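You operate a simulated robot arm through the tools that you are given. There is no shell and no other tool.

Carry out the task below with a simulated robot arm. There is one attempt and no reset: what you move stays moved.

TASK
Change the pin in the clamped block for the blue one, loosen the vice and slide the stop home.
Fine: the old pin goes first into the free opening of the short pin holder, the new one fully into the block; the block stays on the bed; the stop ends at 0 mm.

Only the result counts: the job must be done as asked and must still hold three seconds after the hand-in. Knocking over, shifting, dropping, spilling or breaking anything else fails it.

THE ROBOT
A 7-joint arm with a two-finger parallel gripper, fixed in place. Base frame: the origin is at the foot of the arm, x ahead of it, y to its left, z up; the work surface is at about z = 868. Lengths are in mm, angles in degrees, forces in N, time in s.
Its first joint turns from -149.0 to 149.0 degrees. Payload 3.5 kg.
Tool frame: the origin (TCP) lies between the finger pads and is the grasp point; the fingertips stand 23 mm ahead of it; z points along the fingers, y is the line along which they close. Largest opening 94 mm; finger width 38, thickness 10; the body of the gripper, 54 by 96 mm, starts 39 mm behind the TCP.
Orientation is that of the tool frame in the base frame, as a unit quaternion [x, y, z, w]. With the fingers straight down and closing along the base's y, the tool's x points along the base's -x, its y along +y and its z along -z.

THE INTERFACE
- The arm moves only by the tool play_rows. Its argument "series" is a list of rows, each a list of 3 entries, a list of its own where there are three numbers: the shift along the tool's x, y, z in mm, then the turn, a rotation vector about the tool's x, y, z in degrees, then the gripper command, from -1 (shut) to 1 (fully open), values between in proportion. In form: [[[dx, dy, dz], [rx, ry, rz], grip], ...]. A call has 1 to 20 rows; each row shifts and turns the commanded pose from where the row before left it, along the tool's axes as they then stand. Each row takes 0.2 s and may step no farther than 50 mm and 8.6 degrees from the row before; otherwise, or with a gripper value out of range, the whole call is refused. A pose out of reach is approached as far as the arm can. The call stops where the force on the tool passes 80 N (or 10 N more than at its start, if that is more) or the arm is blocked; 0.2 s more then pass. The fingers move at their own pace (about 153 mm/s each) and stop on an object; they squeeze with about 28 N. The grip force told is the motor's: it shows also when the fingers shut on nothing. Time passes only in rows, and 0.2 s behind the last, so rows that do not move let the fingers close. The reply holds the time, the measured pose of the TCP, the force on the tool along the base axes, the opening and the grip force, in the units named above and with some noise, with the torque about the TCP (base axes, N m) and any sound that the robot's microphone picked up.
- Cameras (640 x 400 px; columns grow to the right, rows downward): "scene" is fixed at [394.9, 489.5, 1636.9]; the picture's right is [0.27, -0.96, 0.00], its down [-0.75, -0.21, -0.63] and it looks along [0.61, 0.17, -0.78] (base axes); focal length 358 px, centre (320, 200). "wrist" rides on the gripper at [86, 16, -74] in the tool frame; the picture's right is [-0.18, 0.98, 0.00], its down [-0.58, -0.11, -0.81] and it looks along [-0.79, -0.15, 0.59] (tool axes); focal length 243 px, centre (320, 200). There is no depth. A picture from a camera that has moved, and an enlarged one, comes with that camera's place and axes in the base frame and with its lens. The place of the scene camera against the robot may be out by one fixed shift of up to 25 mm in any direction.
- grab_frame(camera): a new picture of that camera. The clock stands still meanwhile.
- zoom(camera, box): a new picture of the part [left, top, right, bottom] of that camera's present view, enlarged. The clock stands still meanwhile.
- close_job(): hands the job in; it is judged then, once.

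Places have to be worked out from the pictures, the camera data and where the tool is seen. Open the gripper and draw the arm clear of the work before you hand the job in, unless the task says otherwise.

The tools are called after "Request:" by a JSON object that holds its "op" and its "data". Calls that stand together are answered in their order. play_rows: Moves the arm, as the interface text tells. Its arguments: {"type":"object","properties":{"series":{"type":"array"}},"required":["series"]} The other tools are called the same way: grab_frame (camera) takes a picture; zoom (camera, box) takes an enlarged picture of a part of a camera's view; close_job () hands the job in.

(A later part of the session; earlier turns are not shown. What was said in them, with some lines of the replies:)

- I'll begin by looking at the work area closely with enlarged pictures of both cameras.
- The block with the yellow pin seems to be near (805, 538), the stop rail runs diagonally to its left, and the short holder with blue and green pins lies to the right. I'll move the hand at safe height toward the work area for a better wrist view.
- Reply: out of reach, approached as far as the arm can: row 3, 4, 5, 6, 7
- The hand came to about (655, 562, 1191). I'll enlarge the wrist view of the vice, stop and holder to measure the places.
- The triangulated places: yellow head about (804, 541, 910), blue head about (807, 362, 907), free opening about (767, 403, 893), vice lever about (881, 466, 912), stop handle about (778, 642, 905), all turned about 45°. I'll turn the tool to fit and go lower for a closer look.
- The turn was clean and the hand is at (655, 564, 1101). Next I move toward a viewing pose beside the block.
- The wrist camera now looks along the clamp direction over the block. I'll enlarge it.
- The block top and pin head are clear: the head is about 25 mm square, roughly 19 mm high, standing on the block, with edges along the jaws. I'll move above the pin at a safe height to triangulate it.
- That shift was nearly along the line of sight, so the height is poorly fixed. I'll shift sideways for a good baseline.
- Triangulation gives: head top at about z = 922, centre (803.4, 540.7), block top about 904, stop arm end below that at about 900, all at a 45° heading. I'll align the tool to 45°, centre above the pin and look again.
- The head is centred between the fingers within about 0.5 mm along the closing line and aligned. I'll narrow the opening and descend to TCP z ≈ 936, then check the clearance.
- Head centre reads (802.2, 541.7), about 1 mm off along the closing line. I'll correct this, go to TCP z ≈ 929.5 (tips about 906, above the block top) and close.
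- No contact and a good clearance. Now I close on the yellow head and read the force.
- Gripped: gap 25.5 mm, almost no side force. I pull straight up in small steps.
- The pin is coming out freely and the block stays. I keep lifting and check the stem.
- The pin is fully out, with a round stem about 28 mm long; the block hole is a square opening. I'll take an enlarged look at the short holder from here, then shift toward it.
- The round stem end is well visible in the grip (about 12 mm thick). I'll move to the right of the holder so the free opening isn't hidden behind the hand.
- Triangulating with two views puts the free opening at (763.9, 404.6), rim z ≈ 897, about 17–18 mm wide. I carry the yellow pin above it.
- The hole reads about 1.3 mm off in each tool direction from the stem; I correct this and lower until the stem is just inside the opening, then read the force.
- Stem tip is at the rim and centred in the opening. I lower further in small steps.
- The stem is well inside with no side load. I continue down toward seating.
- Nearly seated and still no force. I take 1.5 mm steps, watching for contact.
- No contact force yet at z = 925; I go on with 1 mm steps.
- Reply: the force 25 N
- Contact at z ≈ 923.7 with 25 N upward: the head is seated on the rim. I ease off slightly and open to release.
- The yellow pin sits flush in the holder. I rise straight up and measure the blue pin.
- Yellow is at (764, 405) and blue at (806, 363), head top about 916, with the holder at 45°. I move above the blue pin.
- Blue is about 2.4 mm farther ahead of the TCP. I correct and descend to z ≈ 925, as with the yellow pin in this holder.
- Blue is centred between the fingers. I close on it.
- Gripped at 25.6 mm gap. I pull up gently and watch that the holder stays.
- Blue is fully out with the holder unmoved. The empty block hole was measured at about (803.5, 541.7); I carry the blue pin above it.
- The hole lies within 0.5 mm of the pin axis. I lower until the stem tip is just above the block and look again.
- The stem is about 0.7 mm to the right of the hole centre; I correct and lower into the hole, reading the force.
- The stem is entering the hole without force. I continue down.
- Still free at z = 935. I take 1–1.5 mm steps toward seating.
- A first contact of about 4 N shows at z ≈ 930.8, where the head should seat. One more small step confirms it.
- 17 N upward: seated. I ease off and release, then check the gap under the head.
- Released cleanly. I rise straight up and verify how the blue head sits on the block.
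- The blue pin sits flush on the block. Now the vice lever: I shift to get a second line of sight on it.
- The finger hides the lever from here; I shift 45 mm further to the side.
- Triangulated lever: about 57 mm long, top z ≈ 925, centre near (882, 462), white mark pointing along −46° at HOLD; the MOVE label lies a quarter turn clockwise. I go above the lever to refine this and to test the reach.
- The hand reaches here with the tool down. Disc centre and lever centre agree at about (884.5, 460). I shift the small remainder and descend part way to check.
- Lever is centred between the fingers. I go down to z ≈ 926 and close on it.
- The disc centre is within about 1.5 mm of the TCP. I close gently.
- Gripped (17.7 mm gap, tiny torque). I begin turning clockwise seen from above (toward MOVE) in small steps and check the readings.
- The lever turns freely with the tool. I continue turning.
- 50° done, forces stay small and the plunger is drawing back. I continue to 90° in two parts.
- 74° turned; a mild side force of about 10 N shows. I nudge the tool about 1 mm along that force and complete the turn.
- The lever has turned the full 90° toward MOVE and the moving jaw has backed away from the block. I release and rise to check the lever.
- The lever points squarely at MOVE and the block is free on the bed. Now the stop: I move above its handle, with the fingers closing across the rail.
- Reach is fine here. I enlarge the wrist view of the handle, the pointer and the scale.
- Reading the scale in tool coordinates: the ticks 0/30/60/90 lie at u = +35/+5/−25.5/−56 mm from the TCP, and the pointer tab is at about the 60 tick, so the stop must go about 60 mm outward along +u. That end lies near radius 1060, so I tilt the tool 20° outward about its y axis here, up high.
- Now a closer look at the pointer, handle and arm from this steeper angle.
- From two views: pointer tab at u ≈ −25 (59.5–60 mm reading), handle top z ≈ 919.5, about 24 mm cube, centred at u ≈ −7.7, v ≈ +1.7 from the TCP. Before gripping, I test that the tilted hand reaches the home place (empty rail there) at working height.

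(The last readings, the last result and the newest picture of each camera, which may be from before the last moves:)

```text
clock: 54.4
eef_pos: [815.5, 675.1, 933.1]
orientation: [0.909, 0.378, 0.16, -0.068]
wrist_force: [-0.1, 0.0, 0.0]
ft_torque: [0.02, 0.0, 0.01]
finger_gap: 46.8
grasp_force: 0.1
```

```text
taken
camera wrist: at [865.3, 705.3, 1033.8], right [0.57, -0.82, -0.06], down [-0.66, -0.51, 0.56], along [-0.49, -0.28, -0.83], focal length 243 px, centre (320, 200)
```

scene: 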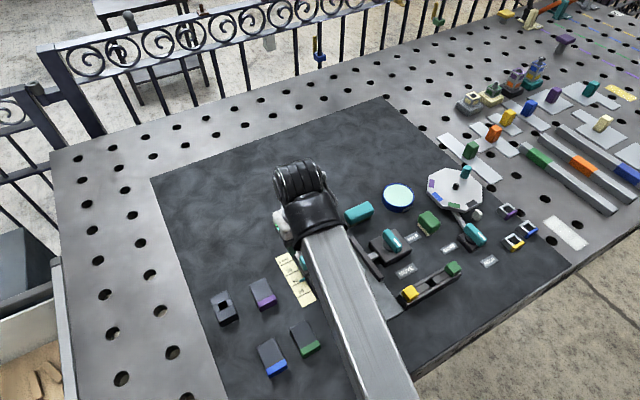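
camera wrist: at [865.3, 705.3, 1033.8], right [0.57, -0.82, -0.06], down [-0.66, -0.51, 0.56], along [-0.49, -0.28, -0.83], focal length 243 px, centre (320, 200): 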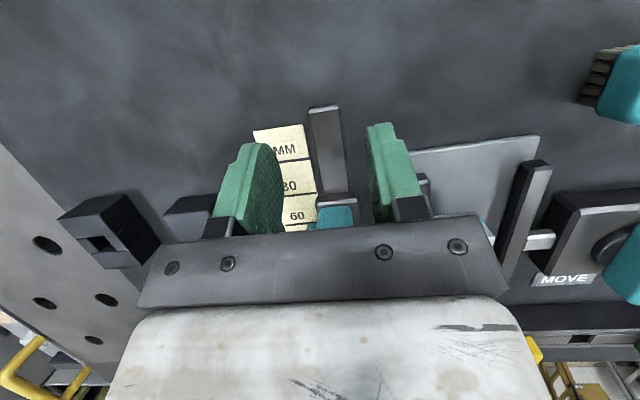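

Home place is reachable. I go back up and over to the handle to line up the grip.

Request:
{"op": "play_rows", "data": {"series": [[[10.3, 0, -28.1], [0, 0, 0], 0.0], [[-28.2, 0.1, -10.3], [0, 0, 0], 0.0], [[-28.2, 0.1, -10.3], [0, 0, 0], 0.0], [[0, 0, 0], [0, 0, 0], 0.0]]}}

Request:
{"op": "grab_frame", "data": {"camera": "wrist"}}

Request:
{"op": "zoom", "data": {"camera": "wrist", "box": [230, 60, 410, 195]}}

```text
clock: 55.4
eef_pos: [772.7, 633.3, 963.4]
orientation: [0.909, 0.379, 0.161, -0.068]
wrist_force: [-1.0, 0.8, 0.5]
ft_torque: [-0.02, 0.03, 0.0]
finger_gap: 47.0
grasp_force: 0.0
```

```text
taken
camera wrist: at [822.7, 662.5, 1064.6], right [0.57, -0.82, -0.06], down [-0.66, -0.51, 0.56], along [-0.49, -0.28, -0.83], focal length 243 px, centre (320, 200)
```

wrist: 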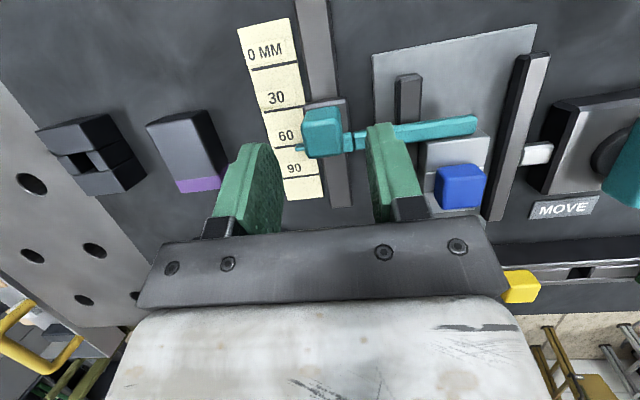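

```text
2.96 times, centred on (320, 128) of wrist
camera zoom: at [822.7, 662.5, 1064.6], right [0.57, -0.82, -0.06], down [-0.66, -0.51, 0.56], along [-0.49, -0.28, -0.83], focal length 719 px, centre (320, 415)
```

zoom: 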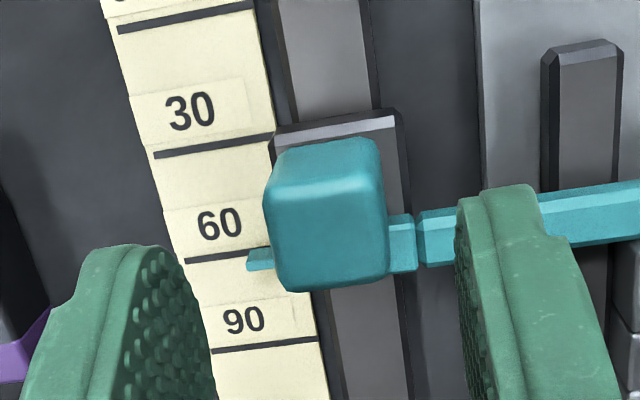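

The handle is centred across the fingers and about 4 mm ahead of the TCP, as wanted. I descend straight to z ≈ 934 and check.

Request:
{"op": "play_rows", "data": {"series": [[[-3.6, 0, 9.9], [0, 0, 0], -0.1], [[-3.6, 0, 9.9], [0, 0, 0], -0.1], [[-3.6, 0, 9.9], [0, 0, 0], -0.1], [[0, 0, 0], [0, 0, 0], -0.1]]}}

Request:
{"op": "zoom", "data": {"camera": "wrist", "box": [230, 80, 410, 215]}}

```text
clock: 56.4
eef_pos: [772.2, 632.4, 932.4]
orientation: [0.909, 0.378, 0.16, -0.066]
wrist_force: [0.1, -0.8, 0.5]
ft_torque: [0.01, -0.01, 0.0]
finger_gap: 42.2
grasp_force: 0.1
```

```text
2.96 times, centred on (320, 148) of wrist
camera zoom: at [822.7, 661.8, 1032.8], right [0.57, -0.82, -0.06], down [-0.66, -0.51, 0.56], along [-0.49, -0.28, -0.83], focal length 719 px, centre (320, 356)
```

zoom: 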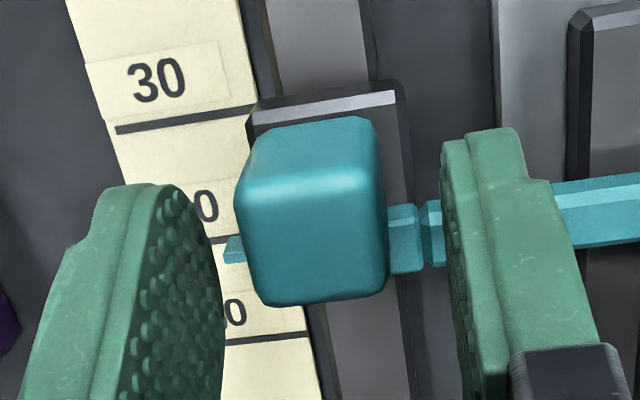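

Clear of arm and carriage. I lower 3.5 mm more, centre by 0.5 mm, and close on the handle.

Request:
{"op": "play_rows", "data": {"series": [[[-1.2, -0.5, 3.3], [0, 0, 0], -0.1], [[0, 0, 0], [0, 0, 0], -0.3], [[0, 0, 0], [0, 0, 0], -0.6], [[0, 0, 0], [0, 0, 0], -1], [[0, 0, 0], [0, 0, 0], -1]]}}

Request:
{"op": "zoom", "data": {"camera": "wrist", "box": [230, 80, 410, 215]}}

```text
clock: 57.6
eef_pos: [771.9, 633.0, 929.3]
orientation: [0.909, 0.378, 0.16, -0.066]
wrist_force: [-1.6, 1.1, -0.7]
ft_torque: [0.02, -0.11, -0.3]
finger_gap: 23.7
grasp_force: 44.7
```

```text
2.96 times, centred on (320, 148) of wrist
camera zoom: at [822.5, 662.6, 1029.5], right [0.57, -0.82, -0.06], down [-0.66, -0.5, 0.56], along [-0.49, -0.28, -0.83], focal length 719 px, centre (320, 356)
```

zoom: 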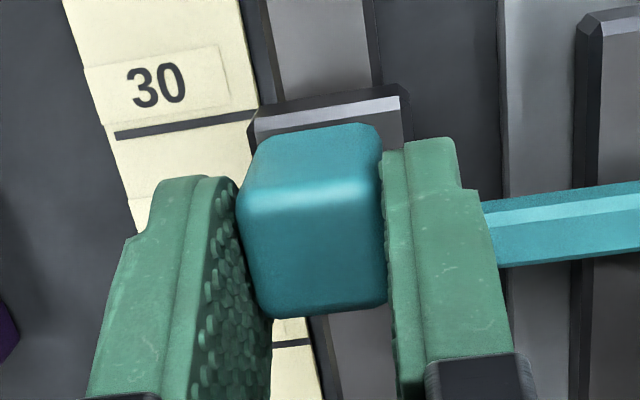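

Gripped (23.7 mm gap). I slide the stop outward along the rail, 10 mm at first, and watch the forces.

Request:
{"op": "play_rows", "data": {"series": [[[4.7, 0, 1.72], [0, 0, 0], -1], [[4.7, 0, 1.72], [0, 0, 0], -1], [[0, 0, 0], [0, 0, 0], -1]]}}

Request:
{"op": "grab_frame", "data": {"camera": "wrist"}}

```text
clock: 58.4
eef_pos: [779.4, 641.6, 929.5]
orientation: [0.909, 0.378, 0.16, -0.067]
wrist_force: [-0.6, 0.3, -0.9]
ft_torque: [-0.32, 0.34, -0.27]
finger_gap: 23.9
grasp_force: 44.4
```

```text
taken
camera wrist: at [829.7, 669.8, 1029.5], right [0.57, -0.82, -0.06], down [-0.66, -0.5, 0.56], along [-0.49, -0.28, -0.83], focal length 243 px, centre (320, 200)
```

wrist: 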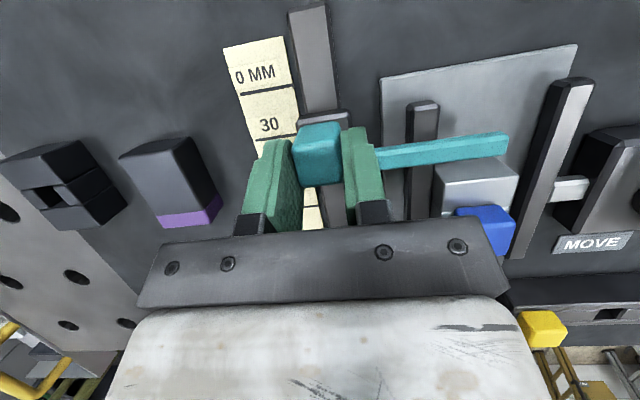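

The stop slides easily with the hand, and the block did not move. I continue 40 mm more.

Request:
{"op": "play_rows", "data": {"series": [[[5.63, 0, 2.06], [0, 0, 0], -1], [[5.63, 0, 2.06], [0, 0, 0], -1], [[5.63, 0, 2.06], [0, 0, 0], -1], [[5.63, 0, 2.06], [0, 0, 0], -1], [[5.63, 0, 2.06], [0, 0, 0], -1], [[5.63, 0, 2.06], [0, 0, 0], -1], [[3.76, 0, 1.37], [0, 0, 0], -1], [[0, 0, 0], [0, 0, 0], -1]]}}

Request:
{"op": "grab_frame", "data": {"camera": "wrist"}}

Request:
{"op": "zoom", "data": {"camera": "wrist", "box": [230, 60, 410, 195]}}

Request:
{"op": "zoom", "data": {"camera": "scene", "box": [260, 200, 400, 320]}}

```text
clock: 60.2
eef_pos: [808.2, 669.7, 930.5]
orientation: [0.909, 0.378, 0.161, -0.068]
wrist_force: [2.4, -2.8, 13.0]
ft_torque: [-0.82, 1.0, -0.16]
finger_gap: 23.5
grasp_force: 44.9
```

```text
taken
camera wrist: at [857.7, 697.8, 1029.6], right [0.57, -0.82, -0.06], down [-0.66, -0.5, 0.56], along [-0.49, -0.28, -0.83], focal length 243 px, centre (320, 200)
```

wrist: 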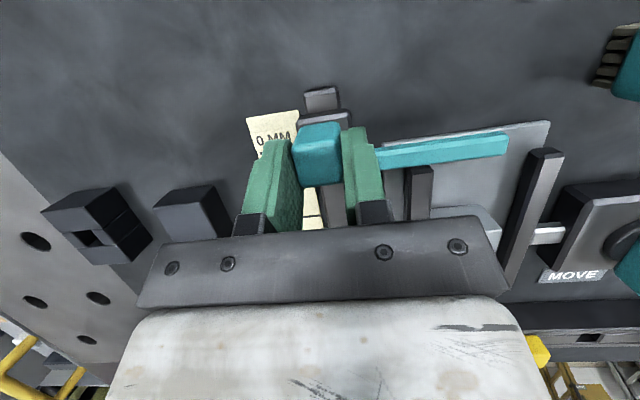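

```text
2.96 times, centred on (320, 128) of wrist
camera zoom: at [857.7, 697.8, 1029.6], right [0.57, -0.82, -0.06], down [-0.66, -0.5, 0.56], along [-0.49, -0.28, -0.83], focal length 719 px, centre (320, 415)
```

zoom: 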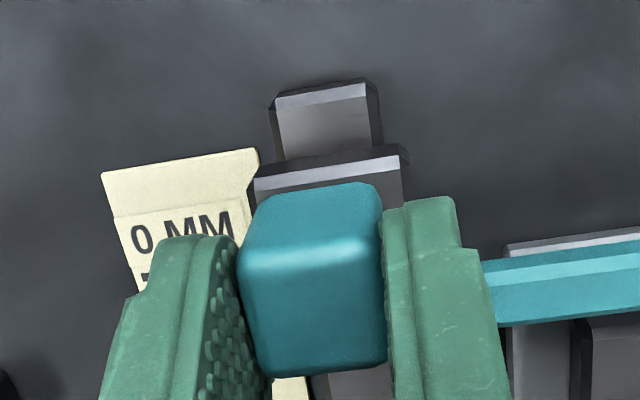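

```text
3.33 times, centred on (330, 260) of scene
camera zoom: at [394.9, 489.5, 1636.9], right [0.27, -0.96, 0.0], down [-0.75, -0.21, -0.63], along [0.61, 0.17, -0.78], focal length 1195 px, centre (287, 0)
```

zoom: 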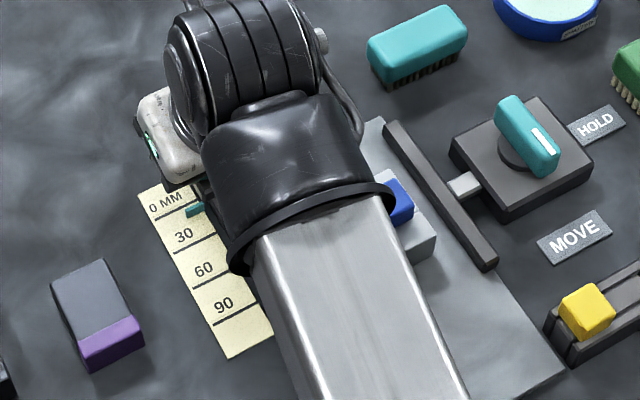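

The stop has moved about 50 mm; about 10 mm remain. A slight upward push of 13 N shows, so I ease up 0.5 mm and slide 7 mm on.

Request:
{"op": "play_rows", "data": {"series": [[[0.17, 0, -0.47], [0, 0, 0], -1], [[3.3, 0, 1.2], [0, 0, 0], -1], [[3.3, 0, 1.2], [0, 0, 0], -1], [[0, 0, 0], [0, 0, 0], -1]]}}

Request:
{"op": "zoom", "data": {"camera": "scene", "box": [270, 240, 350, 300]}}

Request:
{"op": "zoom", "data": {"camera": "wrist", "box": [230, 60, 410, 195]}}

```text
clock: 61.2
eef_pos: [813.4, 675.0, 929.2]
orientation: [0.909, 0.379, 0.16, -0.067]
wrist_force: [7.6, 1.7, 6.5]
ft_torque: [0.02, 0.01, -0.2]
finger_gap: 23.9
grasp_force: 45.0
```

```text
6.67 times, centred on (310, 270) of scene
camera zoom: at [394.9, 489.5, 1636.9], right [0.27, -0.96, 0.0], down [-0.75, -0.21, -0.63], along [0.61, 0.17, -0.78], focal length 2390 px, centre (387, -267)
```

zoom: 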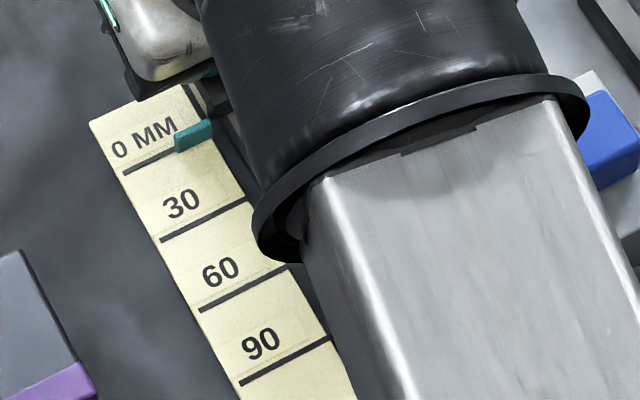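

```text
2.96 times, centred on (320, 128) of wrist
camera zoom: at [863.2, 703.3, 1029.5], right [0.57, -0.82, -0.06], down [-0.66, -0.51, 0.56], along [-0.49, -0.28, -0.83], focal length 719 px, centre (320, 415)
```

zoom: 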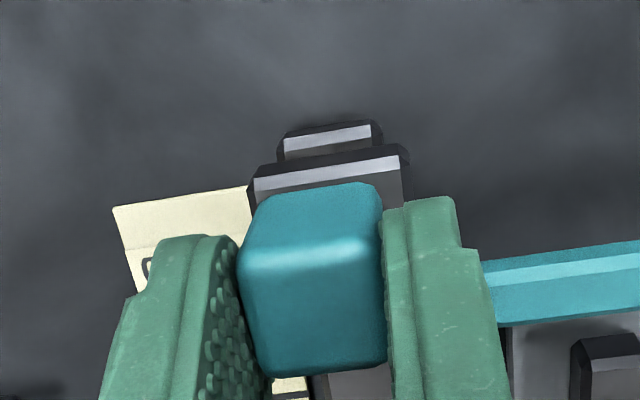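

The scene camera shows the pointer tab close to the 0 tick; allowing for the tab's height I judge about 2.5–3 mm remaining. I slide 2.5 mm more.

Request:
{"op": "play_rows", "data": {"series": [[[1.2, 0, 0.4], [0, 0, 0], -1], [[1.15, 0, 0.4], [0, 0, 0], -1], [[0, 0, 0], [0, 0, 0], -1], [[0, 0, 0], [0, 0, 0], -1]]}}

Request:
{"op": "zoom", "data": {"camera": "scene", "box": [280, 240, 328, 270]}}

```text
clock: 62.2
eef_pos: [814.1, 675.6, 929.2]
orientation: [0.909, 0.378, 0.16, -0.066]
wrist_force: [6.1, -2.0, 5.2]
ft_torque: [0.84, -0.86, -0.22]
finger_gap: 23.7
grasp_force: 44.7
```

```text
13.33 times, centred on (304, 255) of scene
camera zoom: at [394.9, 489.5, 1636.9], right [0.27, -0.96, 0.0], down [-0.75, -0.21, -0.63], along [0.61, 0.17, -0.78], focal length 4780 px, centre (533, -533)
```

zoom: 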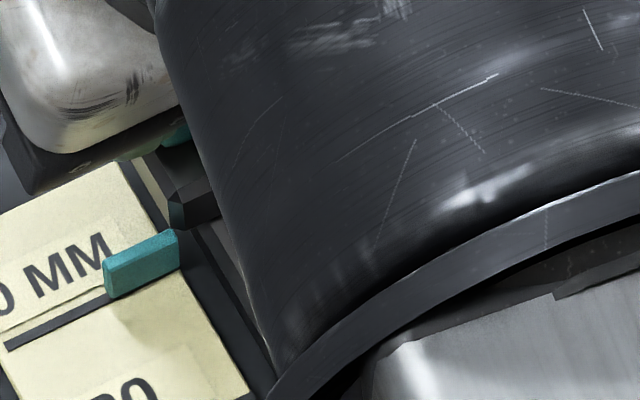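

The tab looks nearly level with the 0 tick. I release the handle, rise, and measure the pointer against the scale with the wrist camera.

Request:
{"op": "play_rows", "data": {"series": [[[0, 0, 0], [0, 0, 0], -0.45], [[0, 0, 0], [0, 0, 0], -0.3], [[0, 0, 0], [0, 0, 0], -0.05], [[0, 0, 0], [0, 0, 0], -0.05], [[3.4, 0, -9.4], [0, 0, 0], -0.05], [[5.1, 0, -14.1], [0, 0, 0], -0.05], [[6.9, 0, -18.8], [0, 0, 0], 0.0], [[8.6, 0, -23.5], [0, 0, 0], 0.0], [[0, 0, 0], [0, 0, 0], 0.0]]}}

Request:
{"op": "grab_frame", "data": {"camera": "wrist"}}

Request:
{"op": "zoom", "data": {"camera": "wrist", "box": [260, 70, 380, 160]}}

Request:
{"op": "zoom", "data": {"camera": "scene", "box": [270, 240, 350, 300]}}

```text
clock: 64.2
eef_pos: [813.6, 675.9, 999.4]
orientation: [0.91, 0.378, 0.16, -0.066]
wrist_force: [0.2, 0.5, -1.0]
ft_torque: [0.05, -0.01, 0.02]
finger_gap: 47.0
grasp_force: 0.1
```

```text
taken
camera wrist: at [864.4, 704.8, 1099.6], right [0.57, -0.82, -0.06], down [-0.66, -0.5, 0.56], along [-0.49, -0.28, -0.83], focal length 243 px, centre (320, 200)
```

wrist: 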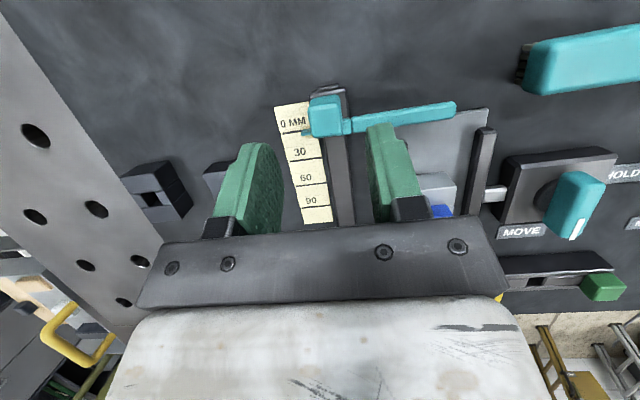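

```text
4.44 times, centred on (320, 115) of wrist
camera zoom: at [864.4, 704.8, 1099.6], right [0.57, -0.82, -0.06], down [-0.66, -0.5, 0.56], along [-0.49, -0.28, -0.83], focal length 1078 px, centre (320, 578)
```

zoom: 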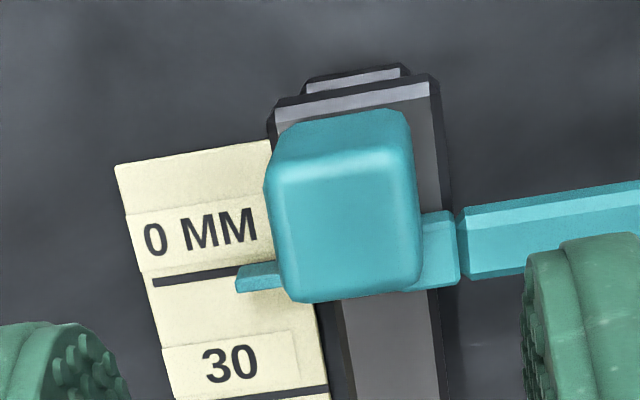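

```text
6.67 times, centred on (310, 270) of scene
camera zoom: at [394.9, 489.5, 1636.9], right [0.27, -0.96, 0.0], down [-0.75, -0.21, -0.63], along [0.61, 0.17, -0.78], focal length 2390 px, centre (387, -267)
```

zoom: 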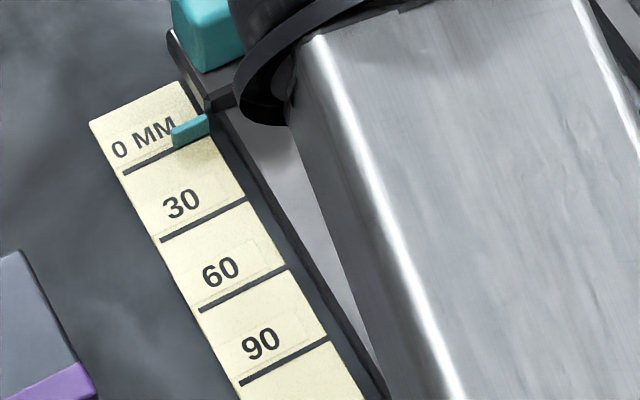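

The pointer reads within about 1 mm of 0. I zoom further to settle it more exactly.

Request:
{"op": "zoom", "data": {"camera": "wrist", "box": [280, 118, 328, 148]}}

Request:
{"op": "zoom", "data": {"camera": "scene", "box": [280, 240, 328, 270]}}

```text
13.33 times, centred on (304, 133) of wrist
camera zoom: at [864.4, 704.8, 1099.6], right [0.57, -0.82, -0.06], down [-0.66, -0.5, 0.56], along [-0.49, -0.28, -0.83], focal length 3235 px, centre (533, 1093)
```

zoom: 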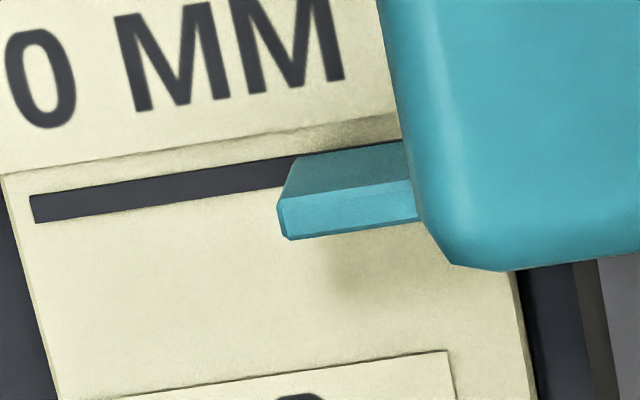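

```text
13.33 times, centred on (304, 255) of scene
camera zoom: at [394.9, 489.5, 1636.9], right [0.27, -0.96, 0.0], down [-0.75, -0.21, -0.63], along [0.61, 0.17, -0.78], focal length 4780 px, centre (533, -533)
```

zoom: 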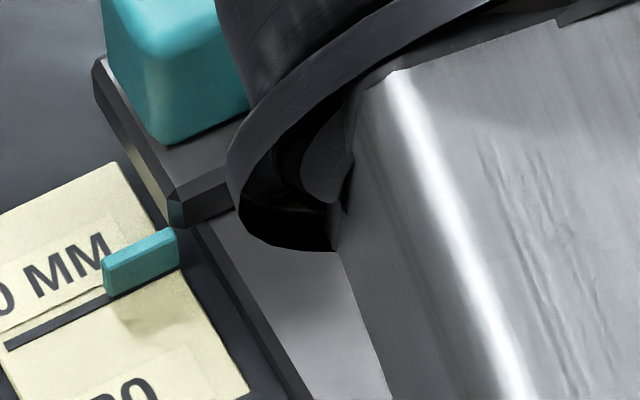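

Both cameras agree: the centre of the 3 mm pointer tab lies on the 0 tick within about half a millimetre. I now withdraw: straight up, untilt, and off to the left side, with the gripper open.

Request:
{"op": "play_rows", "data": {"series": [[[13.7, 0, -37.5], [0, 0, 0], 0.0], [[13.7, 0, -37.5], [0, 0, 0], 0.0], [[10, 0, -28], [0, 0, 0], 0.0], [[0, 0, 0], [0, -5, 0], 0.0], [[0, 0, 0], [0, -5, 0], 0.0], [[0, 0, 0], [0, -5, 0], 0.0], [[0, 0, 0], [0, -5, 0], 0.5], [[0, 0, 0], [0, 0, 0], 1]]}}

Request:
{"op": "grab_frame", "data": {"camera": "scene"}}

```text
clock: 66.0
eef_pos: [813.7, 674.6, 1110.7]
orientation: [0.923, 0.384, -0.001, 0.002]
wrist_force: [-1.2, -0.5, -0.1]
ft_torque: [-0.02, -0.01, 0.03]
finger_gap: 93.8
grasp_force: 0.0
```

```text
taken
```

scene: 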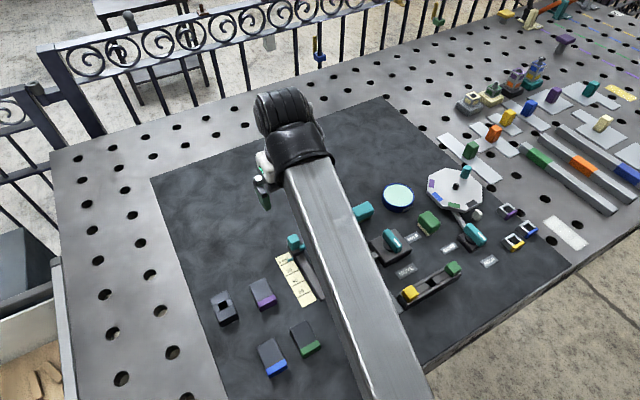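

Clear above the work. I swing the hand to the left side, near its starting place, so the scene camera sees the whole station.

Request:
{"op": "play_rows", "data": {"series": [[[5.8, -38, -18], [0, 0, 0], 1], [[5.8, -38, -18], [0, 0, 0], 1], [[5.8, -38, -18], [0, 0, 0], 1], [[5.8, -38, -18], [0, 0, 0], 1], [[5.8, -38, -18], [0, 0, 0], 1], [[0, 0, 0], [0, 0, 0], 1]]}}

Request:
{"op": "grab_frame", "data": {"camera": "scene"}}

Request:
{"op": "zoom", "data": {"camera": "scene", "box": [260, 190, 420, 310]}}

Request:
{"op": "grab_frame", "data": {"camera": "wrist"}}

```text
clock: 67.4
eef_pos: [751.8, 762.4, 1199.7]
orientation: [0.905, 0.426, 0.003, 0.011]
wrist_force: [-0.4, -0.7, 0.4]
ft_torque: [0.01, 0.02, 0.02]
finger_gap: 93.8
grasp_force: 0.1
out of reach, approached as far as the arm can: row 1, 2, 3, 4, 5
```

```text
taken
```

scene: 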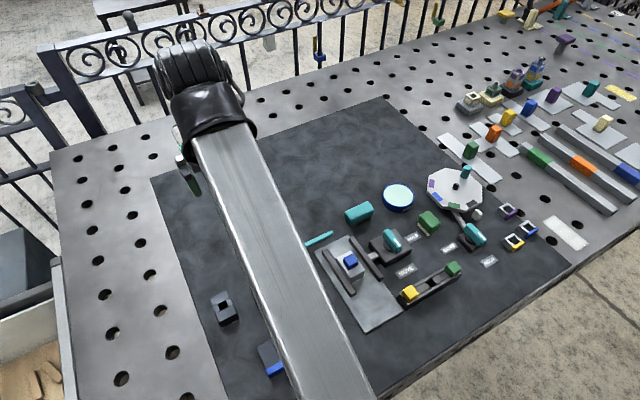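

```text
3.33 times, centred on (340, 250) of scene
camera zoom: at [394.9, 489.5, 1636.9], right [0.27, -0.96, 0.0], down [-0.75, -0.21, -0.63], along [0.61, 0.17, -0.78], focal length 1195 px, centre (253, 33)
```

zoom: 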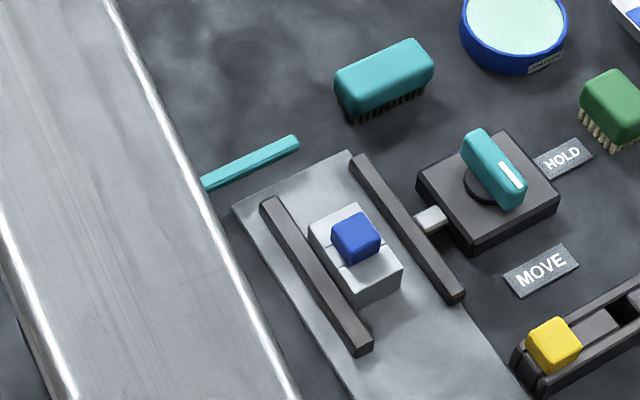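

```text
taken
camera wrist: at [818.2, 822.4, 1274.7], right [0.64, -0.77, 0.02], down [-0.47, -0.36, 0.81], along [-0.61, -0.53, -0.59], focal length 243 px, centre (320, 200)
```

wrist: 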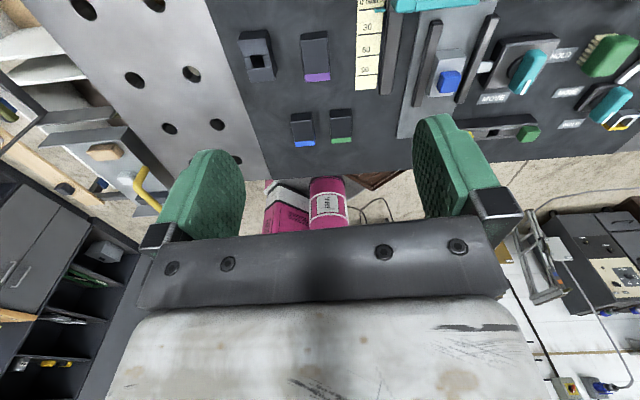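

The station looks right: blue pin in the block on the bed, jaws apart, lever at MOVE, yellow pin in the holder. A last enlarged check of stop and holder before handing in.

Request:
{"op": "zoom", "data": {"camera": "wrist", "box": [340, 0, 560, 150]}}

Request:
{"op": "zoom", "data": {"camera": "scene", "box": [380, 240, 480, 320]}}

```text
2.67 times, centred on (450, 75) of wrist
camera zoom: at [818.2, 822.4, 1274.7], right [0.64, -0.77, 0.02], down [-0.47, -0.36, 0.81], along [-0.61, -0.53, -0.59], focal length 647 px, centre (-27, 533)
```

zoom: 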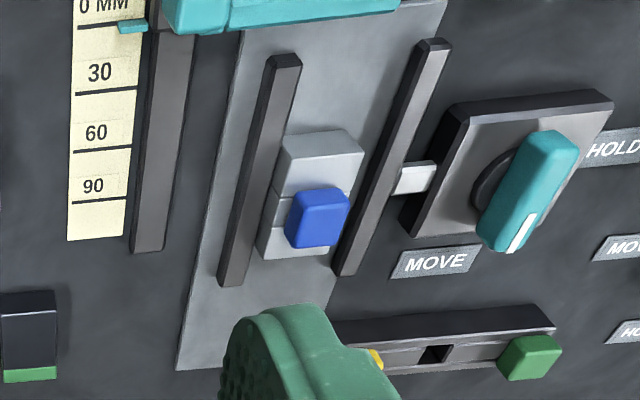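

```text
5.00 times, centred on (430, 280) of scene
camera zoom: at [394.9, 489.5, 1636.9], right [0.27, -0.96, 0.0], down [-0.75, -0.21, -0.63], along [0.61, 0.17, -0.78], focal length 1792 px, centre (-230, -200)
```

zoom: 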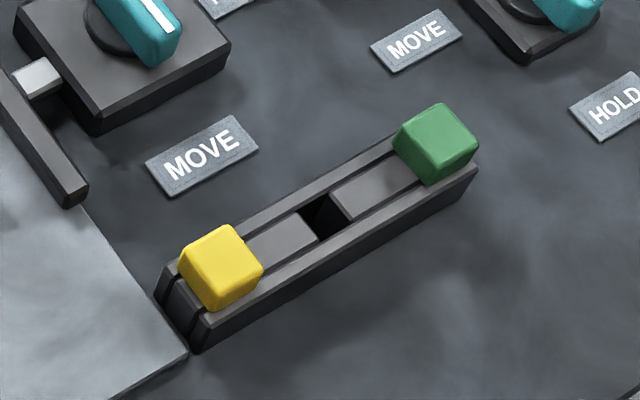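

Everything checks out: the yellow pin is seated in the holder's formerly free opening and the blue pin is flush in the block. The vice lever is at MOVE, the pointer is on the 0 tick, the gripper is open and the arm is clear. I hand the job in.

Request:
{"op": "close_job", "data": {}}

```text
The job is handed in.
```

The job is handed in and, from the last pictures, everything is as you asked; the verdict on the hand-in itself did not come back to me.

- **Old pin:** the yellow pin is seated in the opening of the short pin holder that was free at the start.
- **New pin:** the blue pin is fully in the block, with its head resting on the block's top.
- **Vice:** I turned the lever a quarter turn from HOLD to MOVE. The jaw has backed away from the block.
- **Block:** it is still on the bed.
- **Stop:** its pointer sits on the 0 mm tick, within about half a millimetre by both cameras.

I saw nothing else knocked or shifted. The gripper is open and the arm is clear of the work.
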